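You operate a simulated robot arm through the tools that you are given. There is no shell and no other tool.

You run a simulated robot arm. Do the job below in one go: nothing can be reset, and whatever is moved stays where it is left.

TASK
Pump the tyre till the display shows 20 psi and refit its cap.
Fine: small blue cap in the dish meanwhile; nozzle back on its peg. Set down upright: small blue cap.

The check looks at the end state, three seconds after you hand in, the way a careful person would. Anything else that was tipped, shoved, dropped, spilled or broken makes it a failure. A push-on lid holds only when it is set on centred and level and pressed home; a screw cap is set on level and turned clockwise until tight.

THE ROBOT
A 6-joint arm with a two-finger gripper, fixed in place. Base frame: the origin is at the foot of the arm, x ahead of it, y to its left, z up. Readings come in mm, degrees, newtons and seconds.
It reaches about 1298 mm from its shoulder. Its first joint turns from -149.0 to 149.0 degrees. Payload 1.57 kg.
Tool frame: the origin (TCP) lies between the finger pads and is the grasp point; the fingertips stand 21 mm ahead of it; z points along the fingers, y is the line along which they close. Largest opening 70 mm; the body of the gripper starts 50 mm behind the TCP.
Orientation is told as [roll, pitch, yaw] about the base's x, y, z axes, in that order, counted from this pose: with the fingers straight down and closing along the base's y, the tool's x points along the base's -x, its y along +y and its z along -z.

THE INTERFACE
- The arm moves only by the tool apply_moves. Its arguments are lists of equal length, an entry for each row: "travel": the shift along the base's x, y, z in mm, a list of three; "dr": the turn, a rotation vector about the base's x, y, z in degrees, a list of three. In form: {"travel": [[x, y, z], ...], "dr": [[rx, ry, rz], ...]}. A call has 1 to 20 rows; each row shifts and turns the commanded pose from where the row before left it. "hand" is the closure, from 0 (fully open) to 1 (shut), set as the call begins (left out, the last holds). A row lasts 0.2 s, in which the tool goes at most 50 mm and 8.6 degrees; a call with a longer step from one row to the next is refused whole, and so is a gripper value outside its range. Where a pose cannot be reached the arm comes as near as it can. A force on the tool above 50 N (or 10 N above the force at the start of the call, whichever is more), or a blocked arm, ends the call early, and 0.2 s more pass. The fingers move at their own pace and stop on an object; they squeeze with about 30 N. The grip force told is the motor's: it shows also when the fingers shut on nothing. Time passes only in rows, and 0.2 s behind the last, so rows that do not move let the fingers close. The reply holds the time, the measured pose of the TCP, the force on the tool along the base axes, the opening and the grip force, in the units named above and with some noise, with the torque about the TCP (base axes, N m) and any sound that the robot's microphone picked up.
- Cameras (640 x 400 px; columns grow to the right, rows downward): "scene" is fixed at [396.3, 648.2, 1243.7]; the picture's right is [-1.00, -0.02, 0.00], its down [-0.01, 0.37, -0.93] and it looks along [0.02, -0.93, -0.37] (base axes); focal length 359 px, centre (320, 200). "wrist" rides on the gripper at [79, 4, -81] in the tool frame; the picture's right is [-0.05, 1.00, 0.00], its down [-0.67, -0.04, -0.74] and it looks along [-0.74, -0.04, 0.67] (tool axes); focal length 256 px, centre (320, 200). There is no depth. A picture from a camera that has moved, and an enlarged one, comes with that camera's place and axes in the base frame and with its lens. The place of the scene camera against the robot may be out by one fixed shift of up to 12 mm in any direction.
- grab_frame(camera): a new picture of that camera. No time passes.
- raise_lower(by): slides the trunk up (or, below 0, down) by that many mm; the arm rides with it, the base frame stays. It gives what a move gives, with no picture.
- close_up(camera, box): a new picture of the part [left, top, right, bottom] of that camera's present view, enlarged. No time passes.
- finish_job(): hands the job in; it is judged then, once.

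Places have to be worked out from the pictures, the camera data and where the tool is seen. Open the gripper and draw the arm clear of the work before you hand the job in, unless the task says otherwise.

The tools are called after "Emit:" by a JSON object that holds its "name" and its "arguments". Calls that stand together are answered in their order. apply_moves: Moves the arm, as the interface text tells. Its arguments: {"type":"object","properties":{"travel":{"type":"array","items":{"type":"array","items":{"type":"number"}}},"dr":{"type":"array","items":{"type":"array","items":{"type":"number"}}},"hand":{"type":"number"}},"required":["travel","dr"]} The other tools are called the same way: raise_lower (by) slides the trunk up or down; grab_frame (camera) takes a picture; close_up (camera, box) takes an enlarged picture of a part of a camera's view; finish_job () hands the job in.

At the start:

```text
t: 0.0
tcp_pos: [403.7, -615.1, 1011.6]
tool_rot: [0.1, 0.0, 0.1]
ft_force: [0.1, -0.6, 0.5]
ft_torque: [-0.02, 0.01, -0.01]
gripper_width: 69.8
grip_force: 0.2
trunk travel left (down, up): [-693.0, 277.0]
```

scene: 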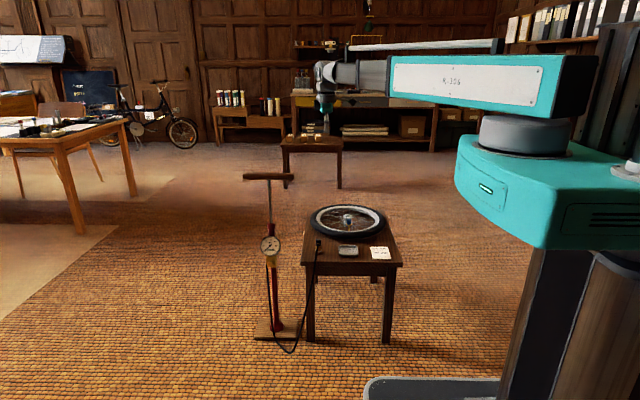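
wrist: 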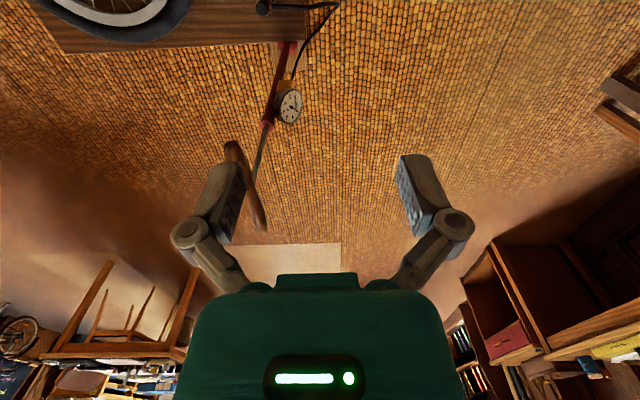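

I start by looking closely at the scene: the wheel, pump, gauge, dish and card.

Emit:
{"name": "close_up", "arguments": {"camera": "scene", "box": [290, 190, 410, 265]}}

Emit:
{"name": "close_up", "arguments": {"camera": "scene", "box": [230, 160, 330, 360]}}

Emit:
{"name": "close_up", "arguments": {"camera": "scene", "box": [250, 225, 290, 265]}}

Emit:
{"name": "close_up", "arguments": {"camera": "scene", "box": [270, 90, 350, 150]}}

Emit:
{"name": "close_up", "arguments": {"camera": "wrist", "box": [0, 0, 340, 240]}}

```text
5.33 times, centred on (350, 228) of scene
camera zoom: at [396.3, 648.2, 1243.7], right [-1.0, -0.02, 0.0], down [-0.01, 0.37, -0.93], along [0.02, -0.93, -0.37], focal length 1917 px, centre (160, 53)
```

zoom: 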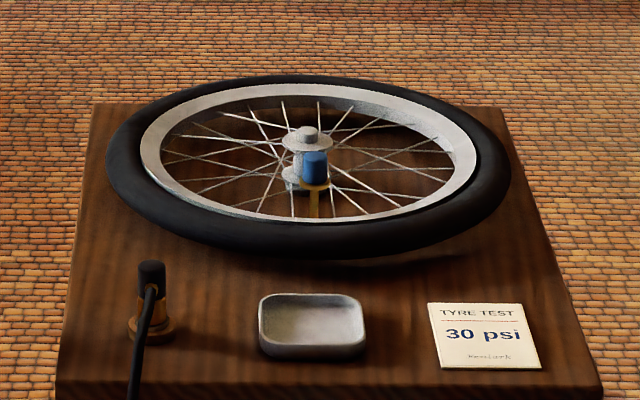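

```text
2.00 times, centred on (280, 260) of scene
camera zoom: at [396.3, 648.2, 1243.7], right [-1.0, -0.02, 0.0], down [-0.01, 0.37, -0.93], along [0.02, -0.93, -0.37], focal length 719 px, centre (400, 80)
```

zoom: 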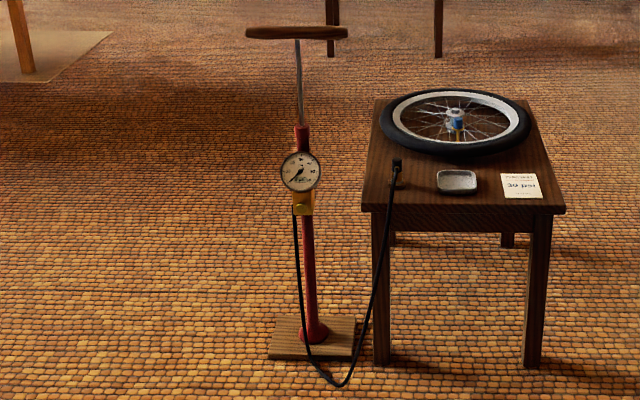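

```text
10.00 times, centred on (270, 245) of scene
camera zoom: at [396.3, 648.2, 1243.7], right [-1.0, -0.02, 0.0], down [-0.01, 0.37, -0.93], along [0.02, -0.93, -0.37], focal length 3594 px, centre (820, -250)
```

zoom: 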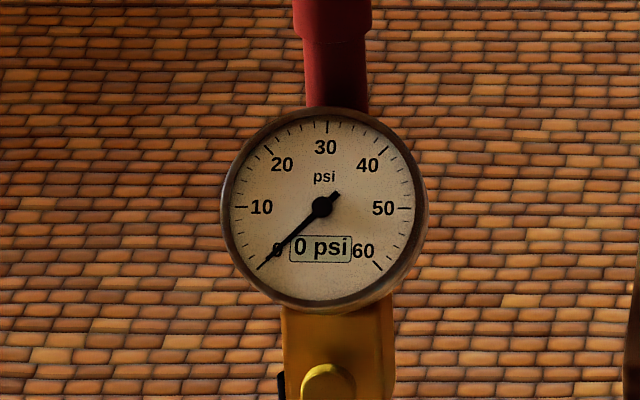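

```text
6.67 times, centred on (310, 120) of scene
camera zoom: at [396.3, 648.2, 1243.7], right [-1.0, -0.02, 0.0], down [-0.01, 0.37, -0.93], along [0.02, -0.93, -0.37], focal length 2396 px, centre (387, 733)
```

zoom: 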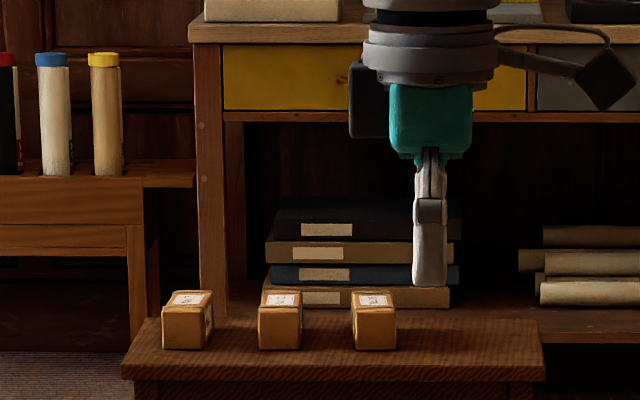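

```text
1.67 times, centred on (170, 120) of wrist
camera zoom: at [323.6, -610.1, 1092.7], right [0.05, 1.0, 0.0], down [0.67, -0.04, 0.74], along [0.74, -0.04, -0.67], focal length 427 px, centre (570, 333)
```

zoom: 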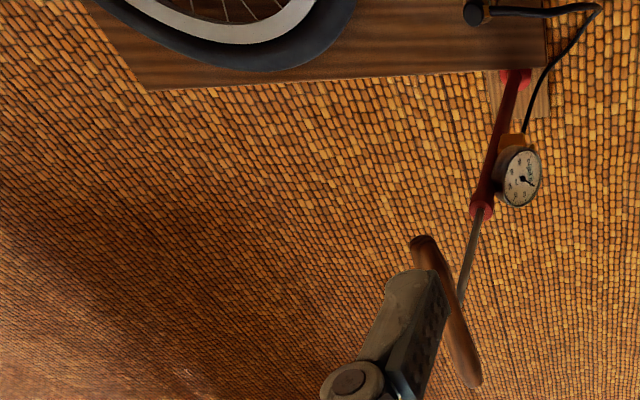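

The card says 30 psi, but the job says 20 psi, so I'll follow the job. The rough layout is: wheel near (300,-980,500), pump near (635,-750), handle at z≈790. I move the wrist camera over the table for a better look.

Emit:
{"name": "apply_moves", "arguments": {"travel": [[-25, -35, -10], [-25, -35, -10], [-25, -35, -10], [-25, -35, -10], [-25, -35, -10], [-25, -35, -10], [-25, -35, -10], [-25, -35, -10]], "dr": [[0, 0, 0], [0, 0, 0], [0, 0, 0], [0, 0, 0], [0, 0, 0], [0, 0, 0], [0, 0, 0], [0, 0, 0]], "hand": 0}}

Emit:
{"name": "grab_frame", "arguments": {"camera": "wrist"}}

Emit:
{"name": "grab_frame", "arguments": {"camera": "scene"}}

```text
t: 1.8
tcp_pos: [204.9, -895.1, 1012.2]
tool_rot: [0.1, 0.1, 0.0]
ft_force: [0.2, -0.7, 0.3]
ft_torque: [0.06, 0.0, 0.02]
gripper_width: 69.9
grip_force: 0.1
out of reach, approached as far as the arm can: row 1, 2, 3, 4, 5, 6, 7, 8
trunk travel left (down, up): [-693.0, 277.0]
```

```text
taken
camera wrist: at [124.0, -891.3, 1092.5], right [0.05, 1.0, 0.0], down [0.67, -0.04, 0.74], along [0.74, -0.04, -0.67], focal length 256 px, centre (320, 200)
```

wrist: 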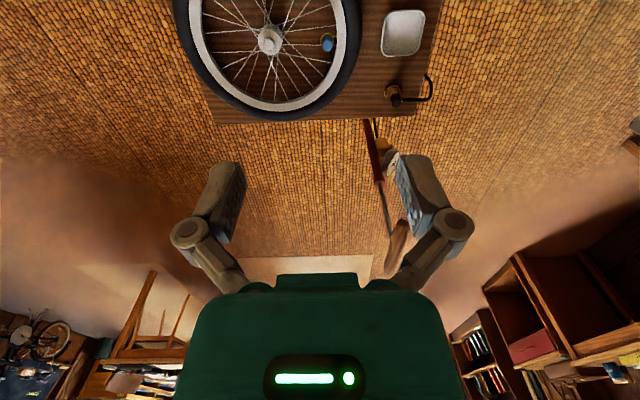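

```text
taken
```

scene: 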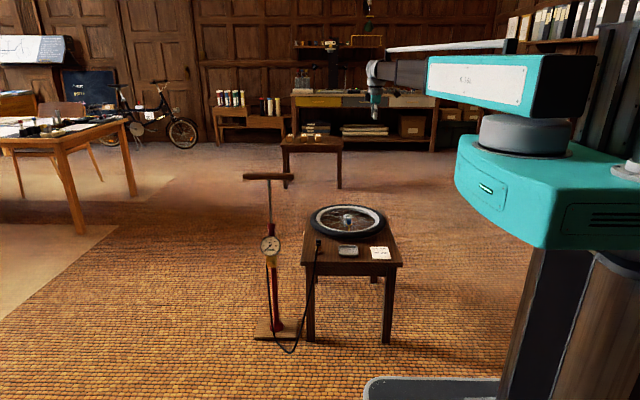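

The z part of every row was ignored ("out of reach"), so height seems to come only from the trunk slide. I'll zoom in on the table from here before lowering.

Emit:
{"name": "close_up", "arguments": {"camera": "wrist", "box": [170, 0, 450, 175]}}

Emit:
{"name": "close_up", "arguments": {"camera": "wrist", "box": [340, 70, 460, 145]}}

Emit:
{"name": "close_up", "arguments": {"camera": "scene", "box": [340, 20, 640, 220]}}

Emit:
{"name": "close_up", "arguments": {"camera": "wrist", "box": [350, 110, 470, 280]}}

```text
2.29 times, centred on (310, 88) of wrist
camera zoom: at [124.0, -891.3, 1092.5], right [0.05, 1.0, 0.0], down [0.67, -0.04, 0.74], along [0.74, -0.04, -0.67], focal length 585 px, centre (343, 457)
```

zoom: 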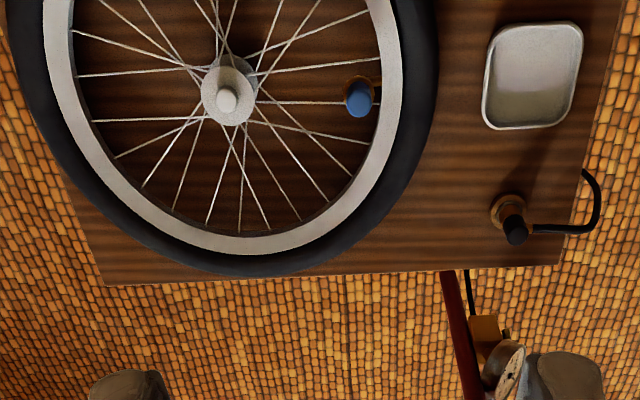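

```text
5.33 times, centred on (400, 108) of wrist
camera zoom: at [124.0, -891.3, 1092.5], right [0.05, 1.0, 0.0], down [0.67, -0.04, 0.74], along [0.74, -0.04, -0.67], focal length 1365 px, centre (-107, 693)
```

zoom: 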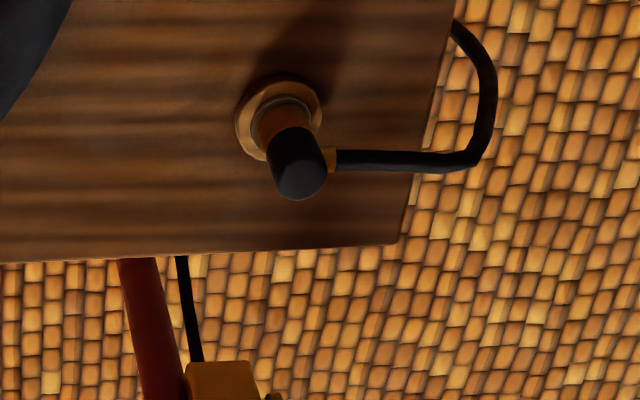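

```text
2.00 times, centred on (490, 120) of scene
camera zoom: at [396.3, 648.2, 1243.7], right [-1.0, -0.02, 0.0], down [-0.01, 0.37, -0.93], along [0.02, -0.93, -0.37], focal length 719 px, centre (-20, 360)
```

zoom: 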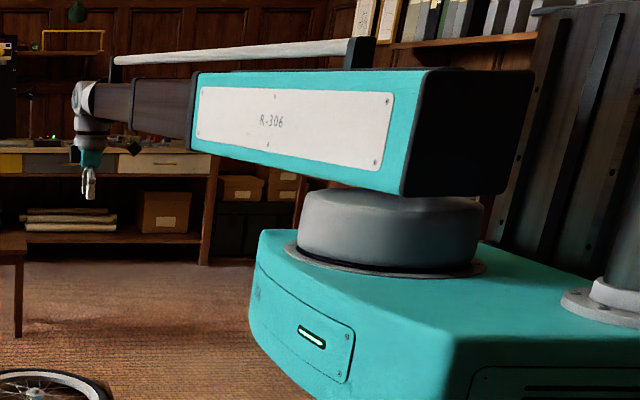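

```text
2.35 times, centred on (410, 195) of wrist
camera zoom: at [124.0, -891.3, 1092.5], right [0.05, 1.0, 0.0], down [0.67, -0.04, 0.74], along [0.74, -0.04, -0.67], focal length 602 px, centre (108, 212)
```

zoom: 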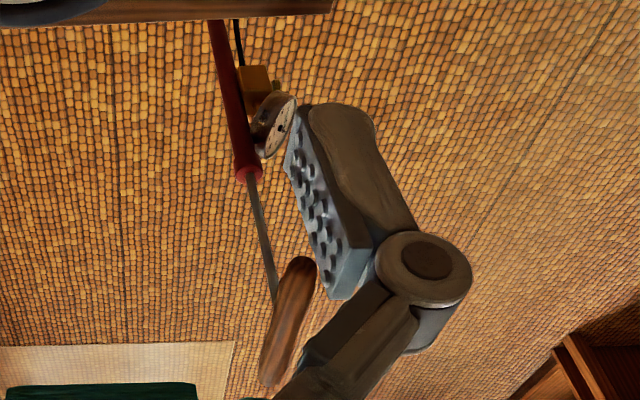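

The arm is a turntable with a telescoping boom, and its height comes from the trunk. I lower the trunk by 200 mm over free space to triangulate the table items.

Emit:
{"name": "raise_lower", "arguments": {"by": -200}}

Emit:
{"name": "grab_frame", "arguments": {"camera": "wrist"}}

Emit:
{"name": "grab_frame", "arguments": {"camera": "scene"}}

```text
t: 4.0
tcp_pos: [203.6, -894.8, 811.7]
tool_rot: [0.0, 0.0, 0.0]
ft_force: [-0.4, 1.3, 0.3]
ft_torque: [0.04, -0.01, -0.02]
gripper_width: 70.2
grip_force: 0.1
trunk travel left (down, up): [-493.0, 477.0]
```

```text
taken
camera wrist: at [124.1, -890.4, 892.8], right [0.05, 1.0, 0.0], down [0.67, -0.04, 0.74], along [0.74, -0.04, -0.67], focal length 256 px, centre (320, 200)
```

wrist: 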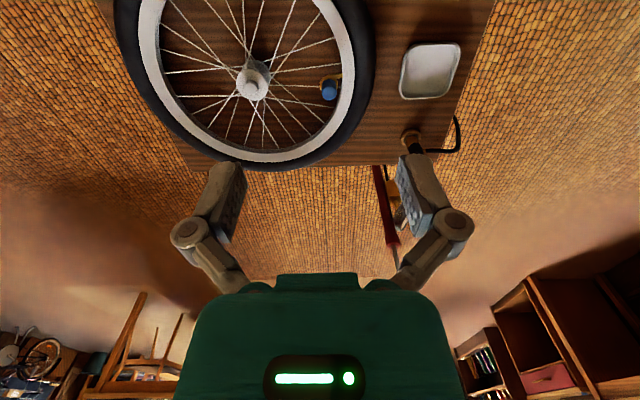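

```text
taken
```

scene: 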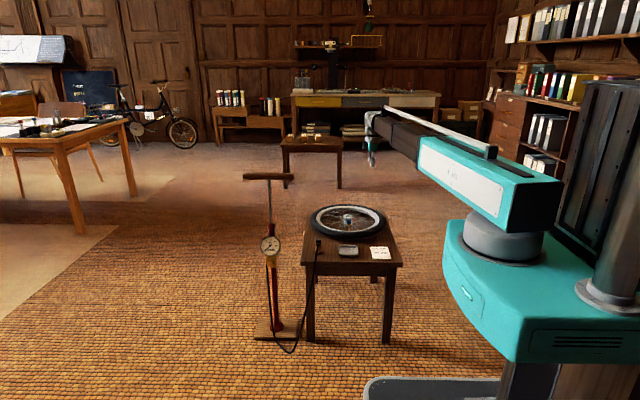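

Now close-ups of the cap, dish and nozzle from this second height.

Emit:
{"name": "close_up", "arguments": {"camera": "wrist", "box": [220, 40, 380, 140]}}

Emit:
{"name": "close_up", "arguments": {"camera": "wrist", "box": [360, 30, 520, 180]}}

Emit:
{"name": "close_up", "arguments": {"camera": "wrist", "box": [300, 65, 360, 115]}}

Emit:
{"name": "close_up", "arguments": {"camera": "scene", "box": [330, 205, 370, 230]}}

Emit:
{"name": "close_up", "arguments": {"camera": "scene", "box": [300, 230, 340, 260]}}

```text
4.00 times, centred on (300, 90) of wrist
camera zoom: at [124.1, -890.4, 892.8], right [0.05, 1.0, 0.0], down [0.67, -0.04, 0.74], along [0.74, -0.04, -0.67], focal length 1024 px, centre (400, 640)
```

zoom: 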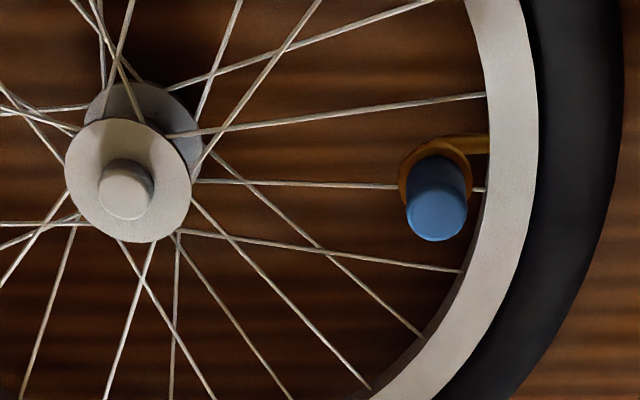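

```text
2.67 times, centred on (440, 105) of wrist
camera zoom: at [124.1, -890.4, 892.8], right [0.05, 1.0, 0.0], down [0.67, -0.04, 0.74], along [0.74, -0.04, -0.67], focal length 683 px, centre (0, 453)
```

zoom: 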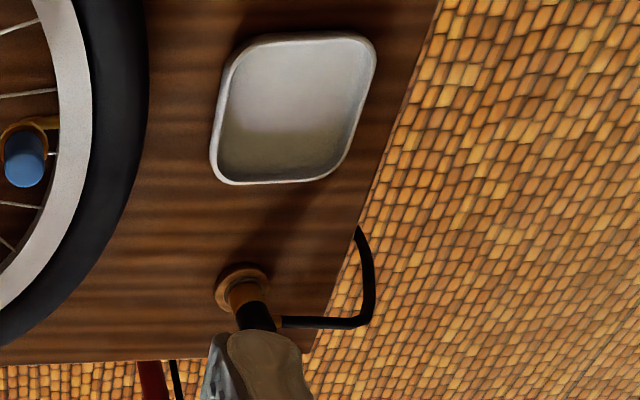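

```text
8.00 times, centred on (330, 90) of wrist
camera zoom: at [124.1, -890.4, 892.8], right [0.05, 1.0, 0.0], down [0.67, -0.04, 0.74], along [0.74, -0.04, -0.67], focal length 2048 px, centre (240, 1080)
```

zoom: 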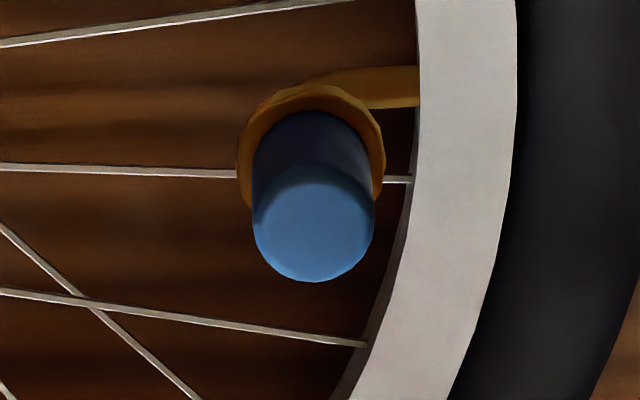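

```text
16.00 times, centred on (350, 218) of scene
camera zoom: at [396.3, 648.2, 1243.7], right [-1.0, -0.02, 0.0], down [-0.01, 0.37, -0.93], along [0.02, -0.93, -0.37], focal length 5750 px, centre (-160, -80)
```

zoom: 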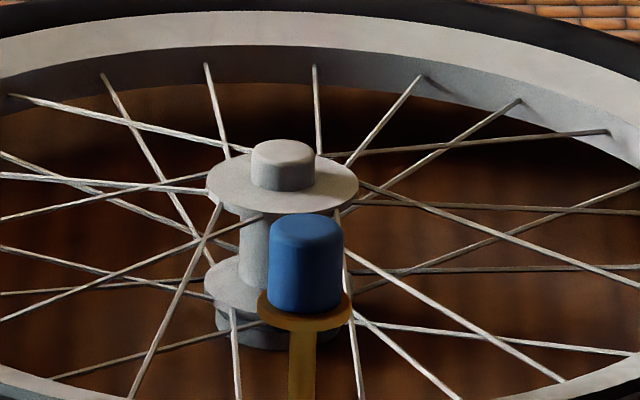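

```text
13.33 times, centred on (320, 245) of scene
camera zoom: at [396.3, 648.2, 1243.7], right [-1.0, -0.02, 0.0], down [-0.01, 0.37, -0.93], along [0.02, -0.93, -0.37], focal length 4792 px, centre (320, -400)
```

zoom: 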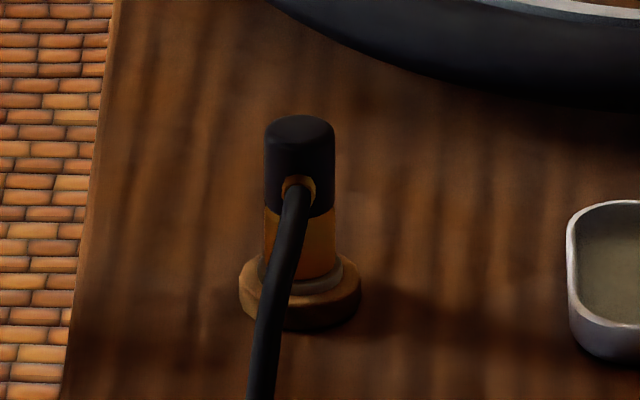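

Estimates so far: cap top ≈ (297,-886,525), nozzle ≈ (420,-730), dish near (330,-730). I turn the tool -90° about z so the fingers close along x, which keeps them clear of the rim and the hose, and look again.

Emit:
{"name": "apply_moves", "arguments": {"travel": [[0, 0, 0], [0, 0, 0], [0, 0, 0], [0, 0, 0], [0, 0, 0], [0, 0, 0], [0, 0, 0], [0, 0, 0], [0, 0, 0], [0, 0, 0], [0, 0, 0]], "dr": [[0, 0, -8.2], [0, 0, -8.2], [0, 0, -8.2], [0, 0, -8.2], [0, 0, -8.2], [0, 0, -8.2], [0, 0, -8.2], [0, 0, -8.2], [0, 0, -8.2], [0, 0, -8.2], [0, 0, -8.0]]}}

Emit:
{"name": "grab_frame", "arguments": {"camera": "wrist"}}

```text
t: 6.4
tcp_pos: [202.5, -895.5, 811.7]
tool_rot: [0.0, 0.1, -90.2]
ft_force: [0.3, 0.0, -0.3]
ft_torque: [0.0, 0.0, 0.02]
gripper_width: 69.9
grip_force: 0.1
trunk travel left (down, up): [-493.0, 477.0]
```

```text
taken
camera wrist: at [207.5, -815.3, 892.7], right [1.0, -0.06, 0.0], down [-0.04, -0.67, 0.74], along [-0.04, -0.74, -0.67], focal length 256 px, centre (320, 200)
```

wrist: 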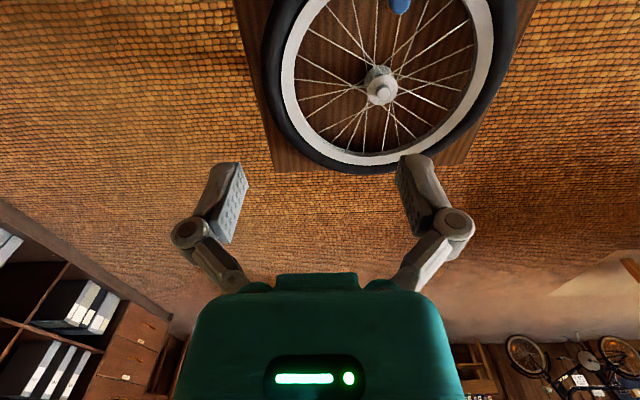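

I move over the estimated cap position, then lower to TCP z≈660 to refine it.

Emit:
{"name": "apply_moves", "arguments": {"travel": [[24, 2, 0], [24, 2, 0], [24, 2, 0], [22, 3, 0]], "dr": [[0, 0, 0], [0, 0, 0], [0, 0, 0], [0, 0, 0]]}}

Emit:
{"name": "close_up", "arguments": {"camera": "wrist", "box": [260, 0, 380, 75]}}

Emit:
{"name": "raise_lower", "arguments": {"by": -150}}

Emit:
{"name": "grab_frame", "arguments": {"camera": "wrist"}}

```text
t: 7.4
tcp_pos: [295.8, -887.5, 811.1]
tool_rot: [0.0, 0.0, -89.9]
ft_force: [0.9, 0.5, -0.8]
ft_torque: [0.01, 0.01, -0.02]
gripper_width: 70.1
grip_force: 0.0
trunk travel left (down, up): [-493.0, 477.0]
```

```text
5.33 times, centred on (320, 38) of wrist
camera zoom: at [299.8, -806.8, 892.7], right [1.0, -0.05, 0.0], down [-0.04, -0.67, 0.74], along [-0.04, -0.74, -0.67], focal length 1365 px, centre (320, 1067)
```

zoom: 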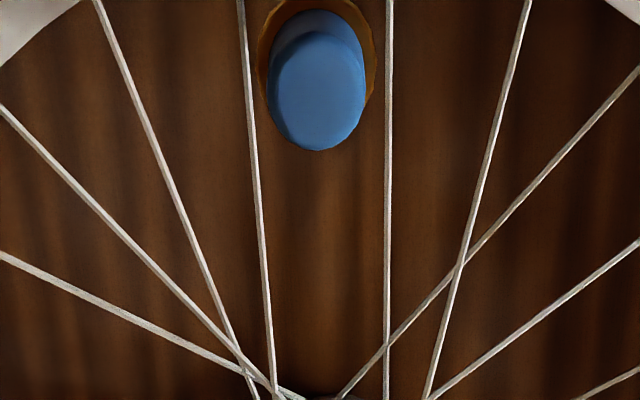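

```text
t: 9.1
tcp_pos: [296.3, -885.8, 662.7]
tool_rot: [-0.1, 0.0, -90.0]
ft_force: [-0.1, 0.7, -0.6]
ft_torque: [-0.01, -0.01, -0.01]
gripper_width: 70.0
grip_force: 0.1
trunk travel left (down, up): [-343.0, 627.0]
```

```text
taken
camera wrist: at [299.8, -806.7, 742.7], right [1.0, -0.05, 0.0], down [-0.04, -0.67, 0.74], along [-0.04, -0.74, -0.67], focal length 256 px, centre (320, 200)
```

wrist: 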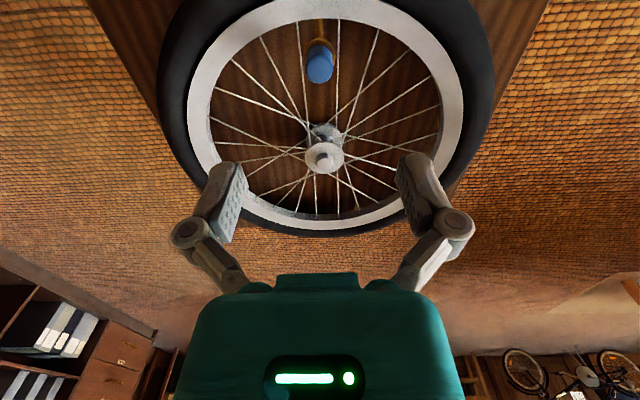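

Emit:
{"name": "close_up", "arguments": {"camera": "wrist", "box": [280, 30, 360, 90]}}

Emit:
{"name": "close_up", "arguments": {"camera": "wrist", "box": [180, 0, 460, 175]}}

Emit:
{"name": "grab_frame", "arguments": {"camera": "scene"}}

```text
6.67 times, centred on (320, 60) of wrist
camera zoom: at [299.8, -806.7, 742.7], right [1.0, -0.05, 0.0], down [-0.04, -0.67, 0.74], along [-0.04, -0.74, -0.67], focal length 1707 px, centre (320, 1133)
```

zoom: 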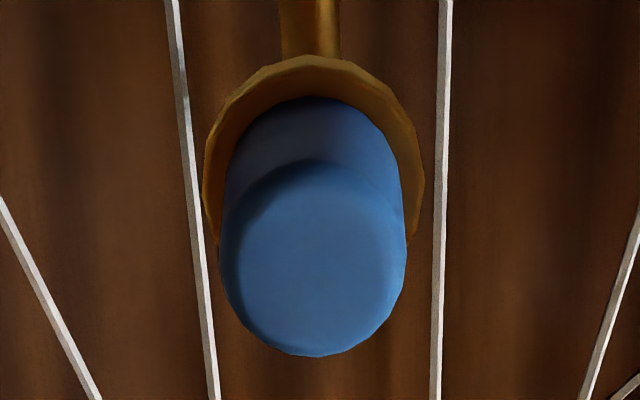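

```text
2.29 times, centred on (320, 88) of wrist
camera zoom: at [299.8, -806.7, 742.7], right [1.0, -0.05, 0.0], down [-0.04, -0.67, 0.74], along [-0.04, -0.74, -0.67], focal length 585 px, centre (320, 457)
```

zoom: 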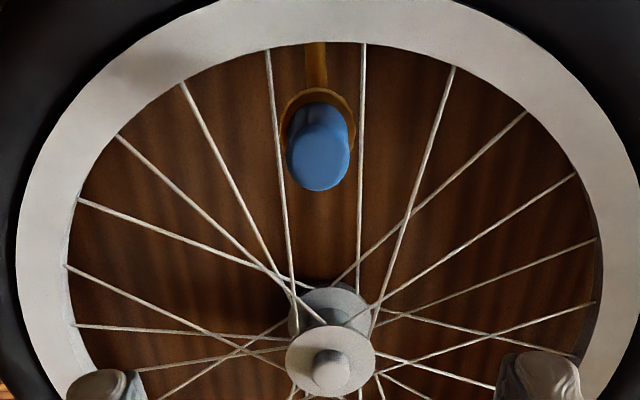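

```text
taken
```

scene: 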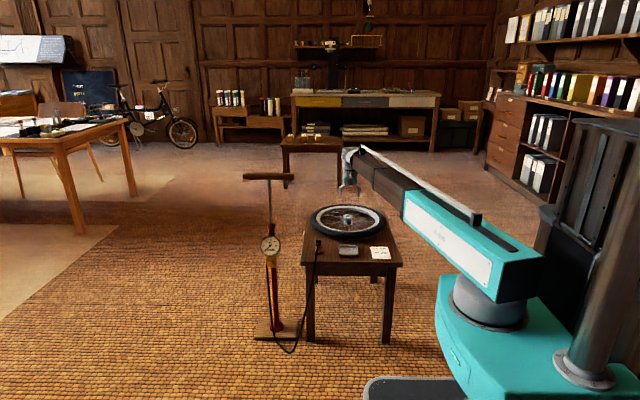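

Triangulation puts the cap top at (295,-885,536), about 21.5 mm across, with the valve flange at z≈509. The rim and spokes sit lower. I lower with open fingers so the tips stop just above the flange (TCP ≈ 534).

Emit:
{"name": "raise_lower", "arguments": {"by": -100}}

Emit:
{"name": "grab_frame", "arguments": {"camera": "wrist"}}

Emit:
{"name": "close_up", "arguments": {"camera": "scene", "box": [310, 180, 390, 240]}}

```text
t: 10.4
tcp_pos: [296.7, -887.1, 562.2]
tool_rot: [0.0, 0.0, -90.0]
ft_force: [0.8, -1.3, -0.8]
ft_torque: [-0.01, 0.01, 0.01]
gripper_width: 69.9
grip_force: 0.0
trunk travel left (down, up): [-243.0, 727.0]
```

```text
taken
camera wrist: at [299.8, -806.7, 642.7], right [1.0, -0.05, 0.0], down [-0.04, -0.67, 0.74], along [-0.04, -0.74, -0.67], focal length 256 px, centre (320, 200)
```

wrist: 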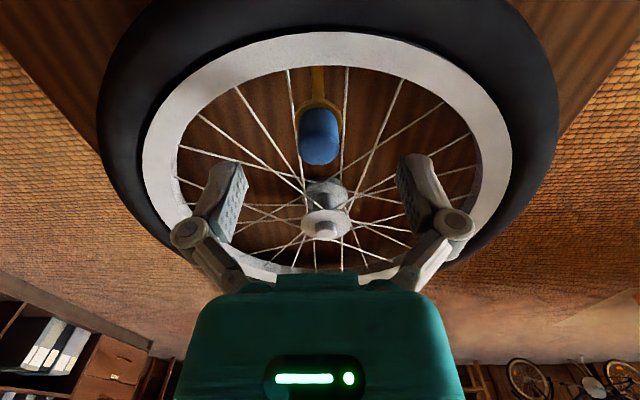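

```text
6.67 times, centred on (350, 210) of scene
camera zoom: at [396.3, 648.2, 1243.7], right [-1.0, -0.02, 0.0], down [-0.01, 0.37, -0.93], along [0.02, -0.93, -0.37], focal length 2396 px, centre (120, 133)
```

zoom: 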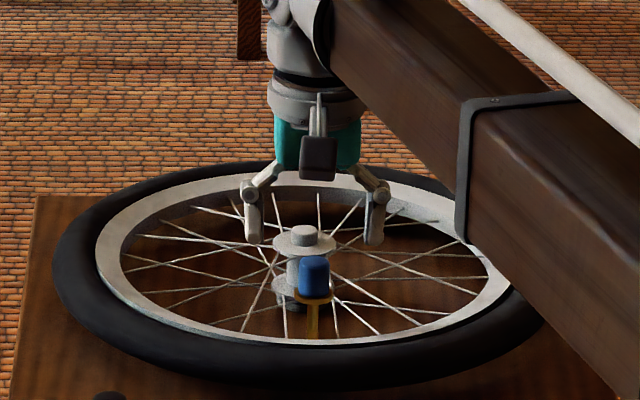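

Emit:
{"name": "close_up", "arguments": {"camera": "wrist", "box": [280, 85, 360, 175]}}

```text
4.44 times, centred on (320, 130) of wrist
camera zoom: at [299.8, -806.7, 642.7], right [1.0, -0.05, 0.0], down [-0.04, -0.67, 0.74], along [-0.04, -0.74, -0.67], focal length 1138 px, centre (320, 511)
```

zoom: 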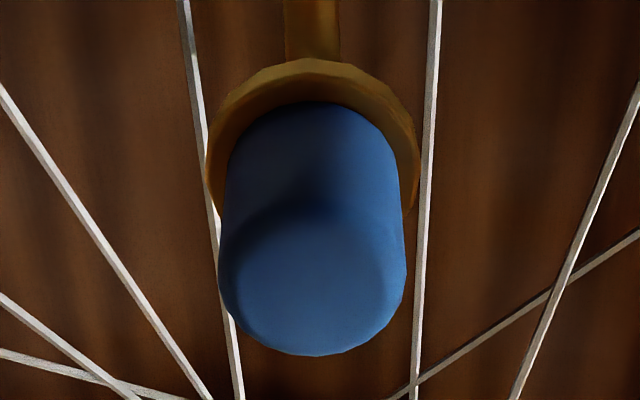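

The cap is confirmed at (294.8,-885.1) with its top at 536.6 and the flange at 508.7. I nudge to centre on it and lower the tips to about z 512.5.

Emit:
{"name": "apply_moves", "arguments": {"travel": [[-0.9, 0.6, 0]], "dr": [[0, 0, 0]]}}

Emit:
{"name": "raise_lower", "arguments": {"by": -28}}

Emit:
{"name": "grab_frame", "arguments": {"camera": "wrist"}}

Emit:
{"name": "close_up", "arguments": {"camera": "scene", "box": [320, 190, 380, 230]}}

```text
t: 10.8
tcp_pos: [295.6, -885.8, 560.8]
tool_rot: [0.0, 0.0, -90.1]
ft_force: [0.1, -0.4, 0.4]
ft_torque: [0.02, -0.04, 0.0]
gripper_width: 70.2
grip_force: 0.0
trunk travel left (down, up): [-243.0, 727.0]
```

```text
t: 11.6
tcp_pos: [295.6, -886.4, 533.9]
tool_rot: [0.0, -0.1, -90.0]
ft_force: [0.4, -0.2, 0.8]
ft_torque: [0.0, 0.0, 0.0]
gripper_width: 69.9
grip_force: 0.2
trunk travel left (down, up): [-215.0, 755.0]
```

```text
taken
camera wrist: at [298.9, -806.4, 614.6], right [1.0, -0.05, 0.0], down [-0.04, -0.67, 0.74], along [-0.04, -0.74, -0.67], focal length 256 px, centre (320, 200)
```

wrist: 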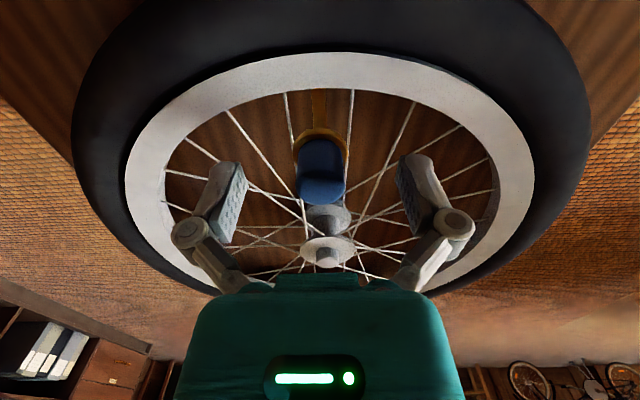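

```text
10.00 times, centred on (350, 210) of scene
camera zoom: at [396.3, 648.2, 1243.7], right [-1.0, -0.02, 0.0], down [-0.01, 0.37, -0.93], along [0.02, -0.93, -0.37], focal length 3594 px, centre (20, 100)
```

zoom: 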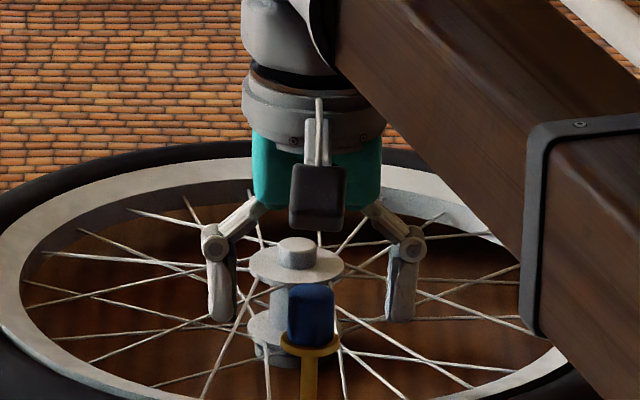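

The fingers straddle the cap with the tips just above the flange, so I close on it.

Emit:
{"name": "apply_moves", "arguments": {"travel": [[0, 0, 0], [0, 0, 0], [0, 0, 0], [0, 0, 0], [0, 0, 0]], "dr": [[0, 0, 0], [0, 0, 0], [0, 0, 0], [0, 0, 0], [0, 0, 0]], "hand": 1}}

Emit:
{"name": "grab_frame", "arguments": {"camera": "wrist"}}

Emit:
{"name": "close_up", "arguments": {"camera": "scene", "box": [320, 190, 380, 230]}}

```text
t: 12.8
tcp_pos: [294.9, -885.6, 533.8]
tool_rot: [-0.1, -0.1, -90.1]
ft_force: [0.9, -1.2, 8.6]
ft_torque: [0.02, -0.06, 0.0]
gripper_width: 22.1
grip_force: 30.1
trunk travel left (down, up): [-215.0, 755.0]
```

```text
taken
camera wrist: at [298.9, -806.1, 615.3], right [1.0, -0.05, 0.0], down [-0.04, -0.67, 0.75], along [-0.04, -0.74, -0.67], focal length 256 px, centre (320, 200)
```

wrist: 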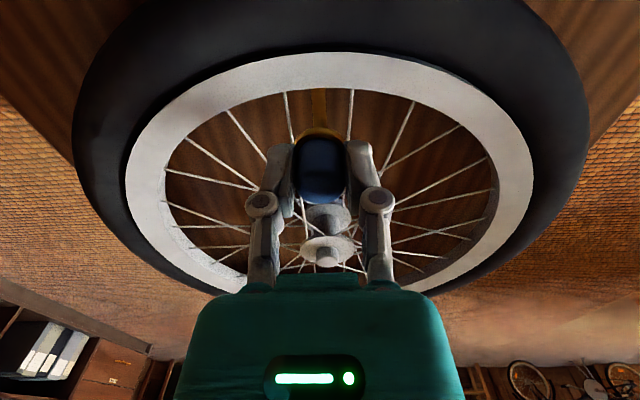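

```text
10.00 times, centred on (350, 210) of scene
camera zoom: at [396.3, 648.2, 1243.7], right [-1.0, -0.02, 0.0], down [-0.01, 0.37, -0.93], along [0.02, -0.93, -0.37], focal length 3594 px, centre (20, 100)
```

zoom: 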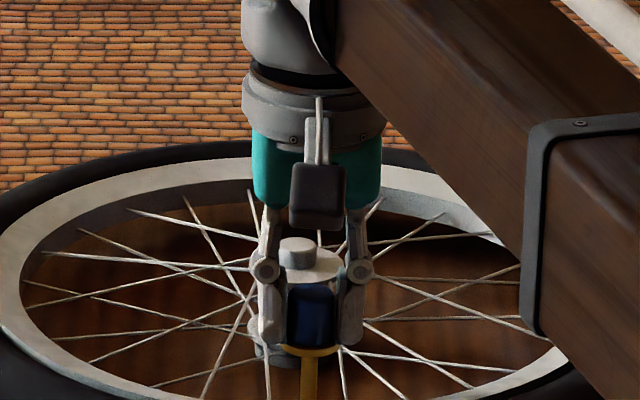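

Width 22.1 mm with 30 N grip, and a slight upward push of 8.6 N, so the tips may be touching the flange. I turn counter-clockwise gently to learn whether the cap is threaded.

Emit:
{"name": "apply_moves", "arguments": {"travel": [[0, 0, 0], [0, 0, 0], [0, 0, 0]], "dr": [[0, 0, 6], [0, 0, 6], [0, 0, 6]]}}

Emit:
{"name": "close_up", "arguments": {"camera": "scene", "box": [320, 190, 380, 230]}}

```text
t: 13.6
tcp_pos: [294.5, -886.8, 534.6]
tool_rot: [0.0, 0.1, -71.9]
ft_force: [0.2, -1.6, 8.5]
ft_torque: [-0.03, -0.01, -0.16]
gripper_width: 21.9
grip_force: 29.9
trunk travel left (down, up): [-215.0, 755.0]
```

```text
10.00 times, centred on (350, 210) of scene
camera zoom: at [396.3, 648.2, 1243.7], right [-1.0, -0.02, 0.0], down [-0.01, 0.37, -0.93], along [0.02, -0.93, -0.37], focal length 3594 px, centre (20, 100)
```

zoom: 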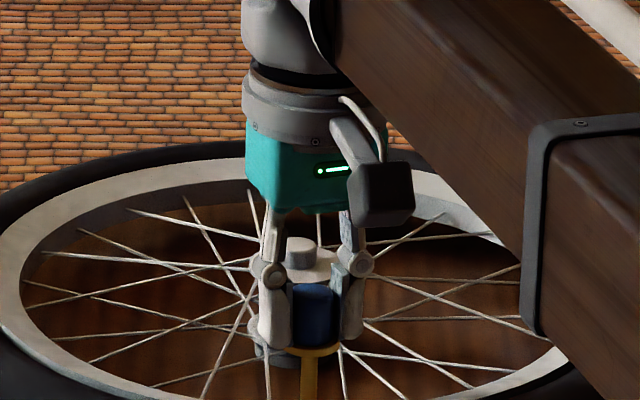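

The torque was only 0.16 N·m while turning. I'll keep turning counter-clockwise and watch the torque and height.

Emit:
{"name": "apply_moves", "arguments": {"travel": [[0, 0, 0], [0, 0, 0], [0, 0, 0], [0, 0, 0], [0, 0, 0], [0, 0, 0], [0, 0, 0], [0, 0, 0], [0, 0, 0]], "dr": [[0, 0, 8], [0, 0, 8], [0, 0, 8], [0, 0, 8], [0, 0, 8], [0, 0, 8], [0, 0, 8], [0, 0, 8], [0, 0, 8]]}}

Emit:
{"name": "grab_frame", "arguments": {"camera": "wrist"}}

Emit:
{"name": "close_up", "arguments": {"camera": "scene", "box": [320, 190, 380, 230]}}

```text
t: 15.6
tcp_pos: [295.3, -886.0, 533.4]
tool_rot: [-0.1, 0.0, 0.1]
ft_force: [0.1, -0.4, 7.1]
ft_torque: [-0.11, -0.01, -0.13]
gripper_width: 21.8
grip_force: 30.4
trunk travel left (down, up): [-215.0, 755.0]
```

```text
taken
camera wrist: at [215.4, -881.0, 615.4], right [0.05, 1.0, 0.0], down [0.67, -0.03, 0.74], along [0.74, -0.04, -0.67], focal length 256 px, centre (320, 200)
```

wrist: 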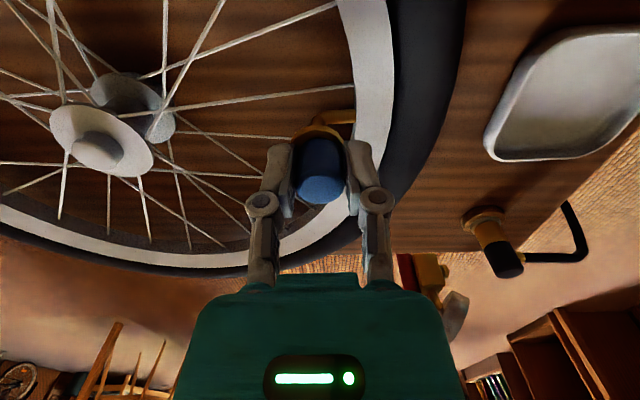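

```text
10.00 times, centred on (350, 210) of scene
camera zoom: at [396.3, 648.2, 1243.7], right [-1.0, -0.02, 0.0], down [-0.01, 0.37, -0.93], along [0.02, -0.93, -0.37], focal length 3594 px, centre (20, 100)
```

zoom: 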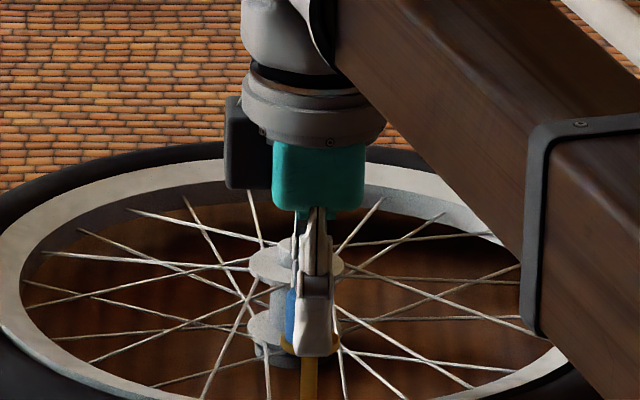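

After 90° the cap hasn't visibly risen, so it may be a push-on. I test with a 2 mm pull.

Emit:
{"name": "raise_lower", "arguments": {"by": 2}}

Emit:
{"name": "close_up", "arguments": {"camera": "wrist", "box": [270, 100, 370, 220]}}

Emit:
{"name": "close_up", "arguments": {"camera": "scene", "box": [335, 205, 365, 230]}}

```text
t: 16.1
tcp_pos: [294.9, -886.1, 535.8]
tool_rot: [0.0, 0.0, 0.1]
ft_force: [-0.1, -0.1, 0.0]
ft_torque: [0.0, 0.01, 0.02]
gripper_width: 21.7
grip_force: 29.7
trunk travel left (down, up): [-217.0, 753.0]
```

```text
3.33 times, centred on (320, 160) of wrist
camera zoom: at [215.5, -881.2, 616.6], right [0.05, 1.0, 0.0], down [0.67, -0.04, 0.74], along [0.74, -0.04, -0.67], focal length 853 px, centre (320, 333)
```

zoom: 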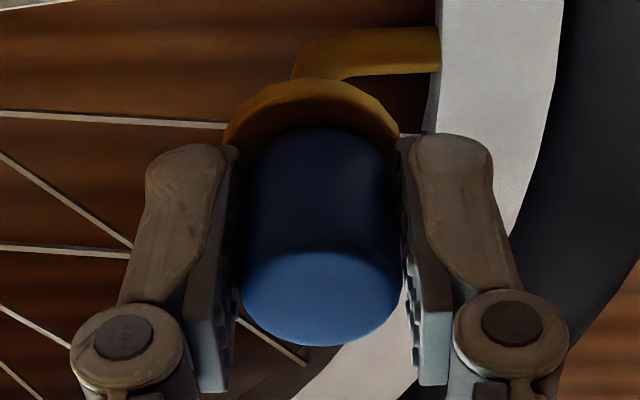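

```text
16.00 times, centred on (350, 218) of scene
camera zoom: at [396.3, 648.2, 1243.7], right [-1.0, -0.02, 0.0], down [-0.01, 0.37, -0.93], along [0.02, -0.93, -0.37], focal length 5750 px, centre (-160, -80)
```

zoom: 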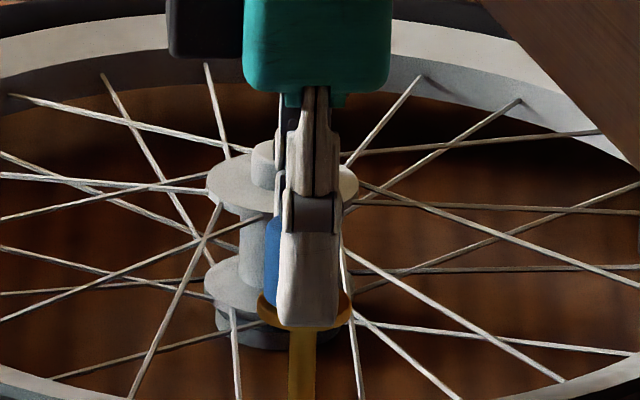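

The force dropped to zero with no pull resistance. I raise 4 mm more and check whether the cap comes along.

Emit:
{"name": "raise_lower", "arguments": {"by": 4}}

Emit:
{"name": "close_up", "arguments": {"camera": "wrist", "box": [270, 100, 370, 220]}}

Emit:
{"name": "close_up", "arguments": {"camera": "scene", "box": [335, 205, 365, 230]}}

```text
t: 16.6
tcp_pos: [296.2, -887.0, 540.6]
tool_rot: [0.1, -0.1, 0.0]
ft_force: [-0.2, -0.2, 1.1]
ft_torque: [0.02, 0.0, -0.02]
gripper_width: 21.9
grip_force: 30.2
trunk travel left (down, up): [-221.0, 749.0]
```

```text
3.33 times, centred on (320, 160) of wrist
camera zoom: at [215.5, -881.1, 620.7], right [0.05, 1.0, 0.0], down [0.67, -0.04, 0.74], along [0.74, -0.04, -0.67], focal length 853 px, centre (320, 333)
```

zoom: 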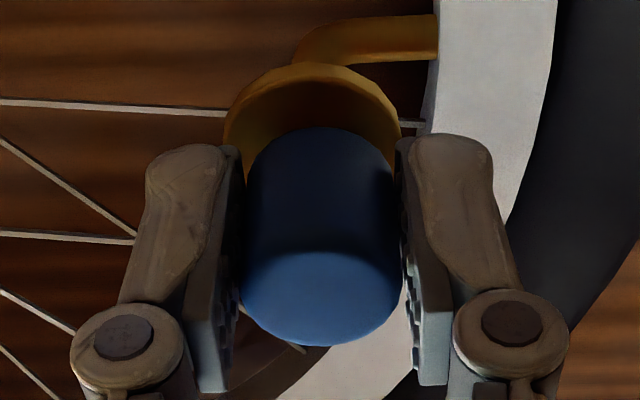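

```text
16.00 times, centred on (350, 218) of scene
camera zoom: at [396.3, 648.2, 1243.7], right [-1.0, -0.02, 0.0], down [-0.01, 0.37, -0.93], along [0.02, -0.93, -0.37], focal length 5750 px, centre (-160, -80)
```

zoom: 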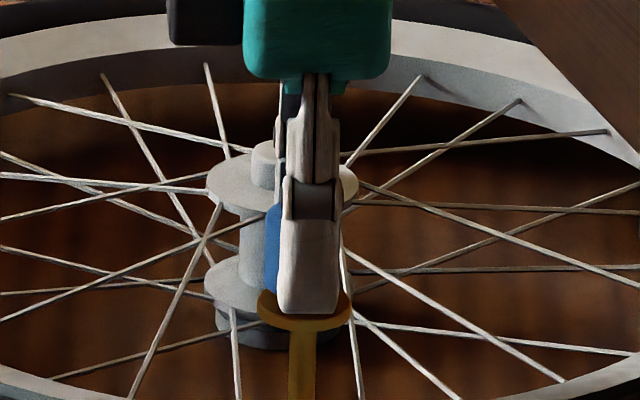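

The cap is lifting free of the flange. I raise it clear and confirm.

Emit:
{"name": "raise_lower", "arguments": {"by": 60}}

Emit:
{"name": "grab_frame", "arguments": {"camera": "wrist"}}

Emit:
{"name": "close_up", "arguments": {"camera": "scene", "box": [320, 180, 380, 230]}}

Emit:
{"name": "close_up", "arguments": {"camera": "wrist", "box": [260, 50, 420, 220]}}

```text
t: 17.6
tcp_pos: [295.0, -887.3, 599.9]
tool_rot: [0.0, 0.0, 0.0]
ft_force: [-0.4, -0.5, -0.4]
ft_torque: [0.02, 0.01, 0.0]
gripper_width: 21.6
grip_force: 30.1
trunk travel left (down, up): [-281.0, 689.0]
```

```text
taken
camera wrist: at [215.5, -881.1, 680.7], right [0.05, 1.0, 0.0], down [0.67, -0.04, 0.74], along [0.74, -0.04, -0.67], focal length 256 px, centre (320, 200)
```

wrist: 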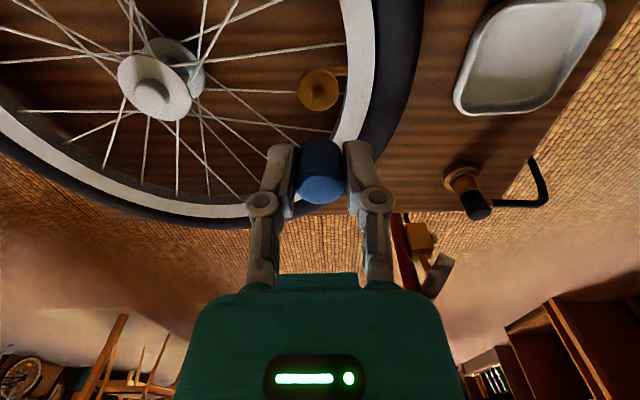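

```text
8.00 times, centred on (350, 205) of scene
camera zoom: at [396.3, 648.2, 1243.7], right [-1.0, -0.02, 0.0], down [-0.01, 0.37, -0.93], along [0.02, -0.93, -0.37], focal length 2875 px, centre (80, 160)
```

zoom: 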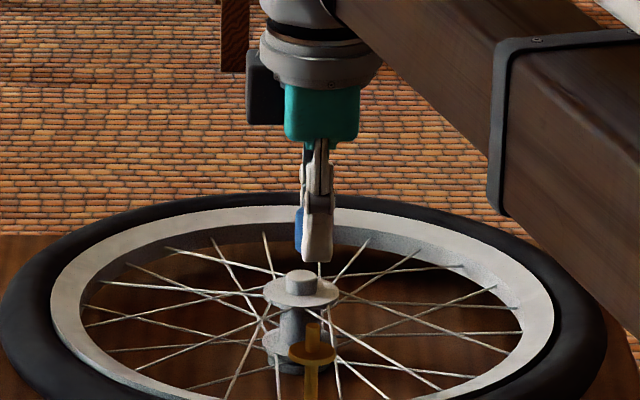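

```text
2.35 times, centred on (340, 135) of wrist
camera zoom: at [215.5, -881.1, 680.7], right [0.05, 1.0, 0.0], down [0.67, -0.04, 0.74], along [0.74, -0.04, -0.67], focal length 602 px, centre (273, 353)
```

zoom: 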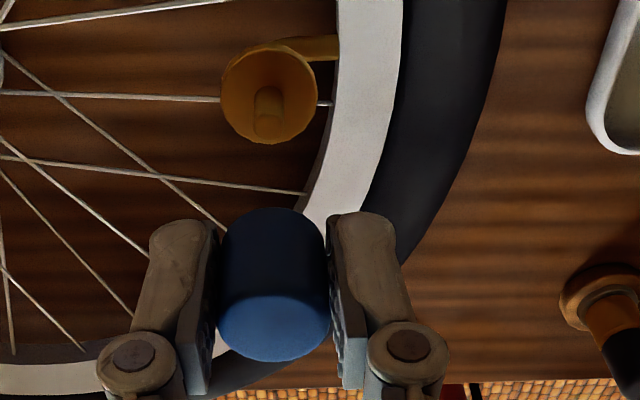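

The cap is off and firmly held, and the bare valve post on its flange is visible. I move over toward the dish at z=600 to see it up close.

Emit:
{"name": "apply_moves", "arguments": {"travel": [[0, 25, 0], [0, 25, 0], [0, 25, 0], [0, 25, 0], [0, 25, 0], [0, 20, 0]], "dr": [[0, 0, 0], [0, 0, 0], [0, 0, 0], [0, 0, 0], [0, 0, 0], [0, 0, 0]]}}

Emit:
{"name": "grab_frame", "arguments": {"camera": "wrist"}}

Emit:
{"name": "grab_frame", "arguments": {"camera": "scene"}}

```text
t: 19.0
tcp_pos: [294.4, -740.2, 600.1]
tool_rot: [0.1, 0.1, 0.0]
ft_force: [0.1, -0.5, -0.9]
ft_torque: [0.01, 0.01, 0.0]
gripper_width: 21.9
grip_force: 30.0
trunk travel left (down, up): [-281.0, 689.0]
```

```text
taken
camera wrist: at [214.4, -735.8, 680.6], right [0.05, 1.0, 0.0], down [0.67, -0.04, 0.74], along [0.74, -0.04, -0.67], focal length 256 px, centre (320, 200)
```

wrist: 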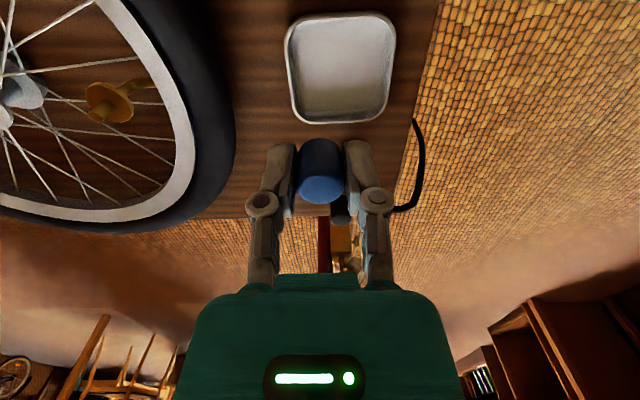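

```text
taken
```

scene: 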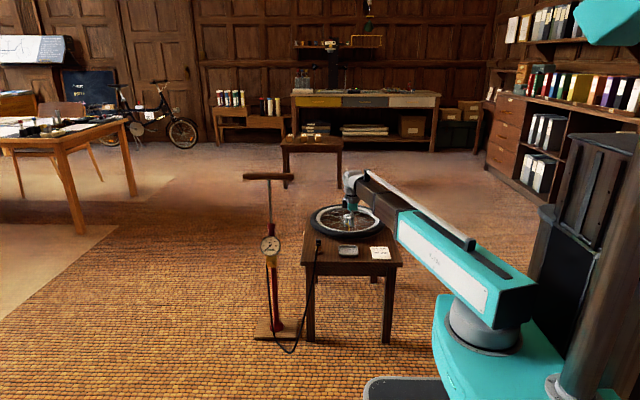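

Emit:
{"name": "close_up", "arguments": {"camera": "wrist", "box": [260, 0, 420, 140]}}

Emit:
{"name": "close_up", "arguments": {"camera": "scene", "box": [300, 220, 400, 265]}}

```text
2.86 times, centred on (340, 70) of wrist
camera zoom: at [214.4, -735.8, 680.6], right [0.05, 1.0, 0.0], down [0.67, -0.04, 0.74], along [0.74, -0.04, -0.67], focal length 731 px, centre (263, 571)
```

zoom: 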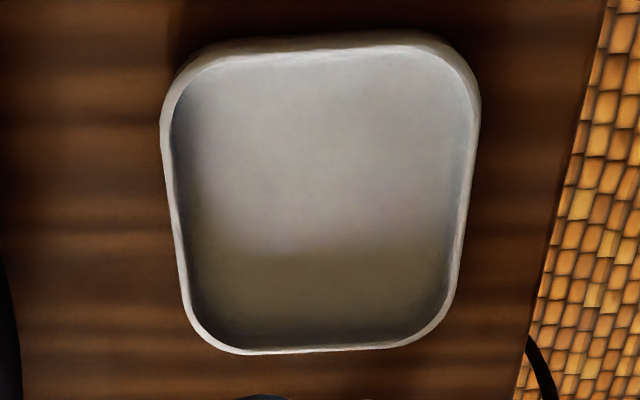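

```text
6.40 times, centred on (350, 242) of scene
camera zoom: at [396.3, 648.2, 1243.7], right [-1.0, -0.02, 0.0], down [-0.01, 0.37, -0.93], along [0.02, -0.93, -0.37], focal length 2300 px, centre (128, -72)
```

zoom: 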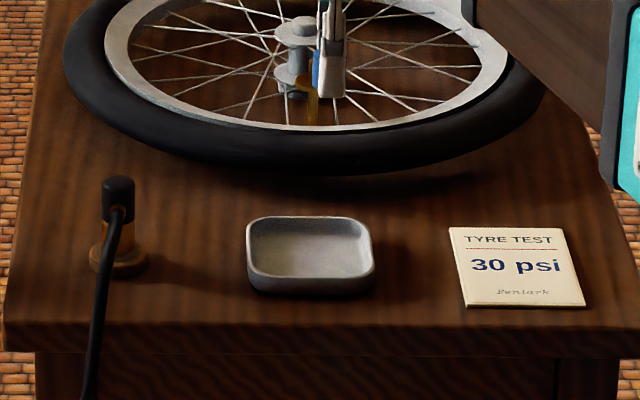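

The dish sits at about (300.4,-723.6) with its rim near z 456, the table near 441 and the dish floor around 444. I move over its centre while turning back to yaw -90°, so the fingers open along its long side.

Emit:
{"name": "apply_moves", "arguments": {"travel": [[0.7, 1.5, 0], [0.7, 1.5, 0], [0.7, 1.5, 0], [0.7, 1.5, 0], [0.7, 1.5, 0], [0.7, 1.5, 0], [0.7, 1.5, 0], [0.7, 1.5, 0], [0.7, 1.5, 0], [0.7, 1.5, 0], [0, 1.2, 0]], "dr": [[0, 0, -8.2], [0, 0, -8.2], [0, 0, -8.2], [0, 0, -8.2], [0, 0, -8.2], [0, 0, -8.2], [0, 0, -8.2], [0, 0, -8.2], [0, 0, -8.2], [0, 0, -8.2], [0, 0, -8.0]]}}

Emit:
{"name": "grab_frame", "arguments": {"camera": "wrist"}}

Emit:
{"name": "close_up", "arguments": {"camera": "wrist", "box": [230, 0, 410, 140]}}

```text
t: 21.4
tcp_pos: [301.5, -726.0, 599.4]
tool_rot: [0.0, 0.0, -90.3]
ft_force: [0.4, -0.5, 0.6]
ft_torque: [0.01, -0.03, 0.0]
gripper_width: 21.7
grip_force: 29.8
trunk travel left (down, up): [-281.0, 689.0]
```

```text
taken
camera wrist: at [306.4, -645.6, 680.7], right [1.0, -0.06, 0.0], down [-0.04, -0.67, 0.74], along [-0.04, -0.74, -0.67], focal length 256 px, centre (320, 200)
```

wrist: 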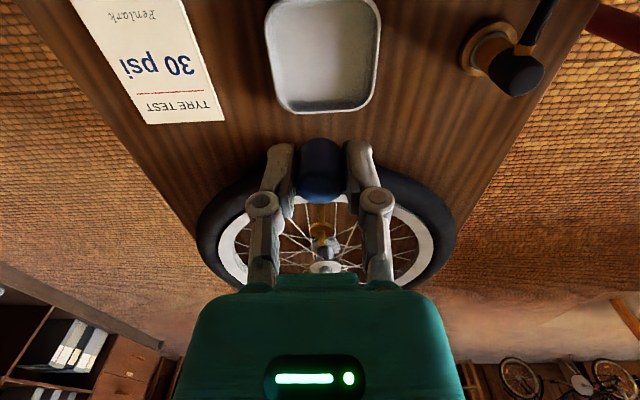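

```text
2.86 times, centred on (320, 70) of wrist
camera zoom: at [306.4, -645.6, 680.7], right [1.0, -0.06, 0.0], down [-0.04, -0.67, 0.74], along [-0.04, -0.74, -0.67], focal length 731 px, centre (320, 571)
```

zoom: 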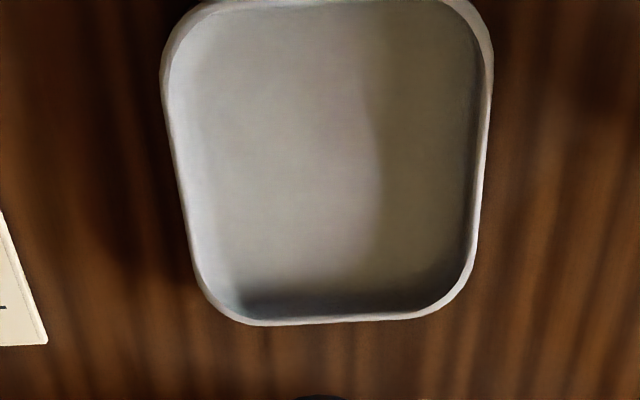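

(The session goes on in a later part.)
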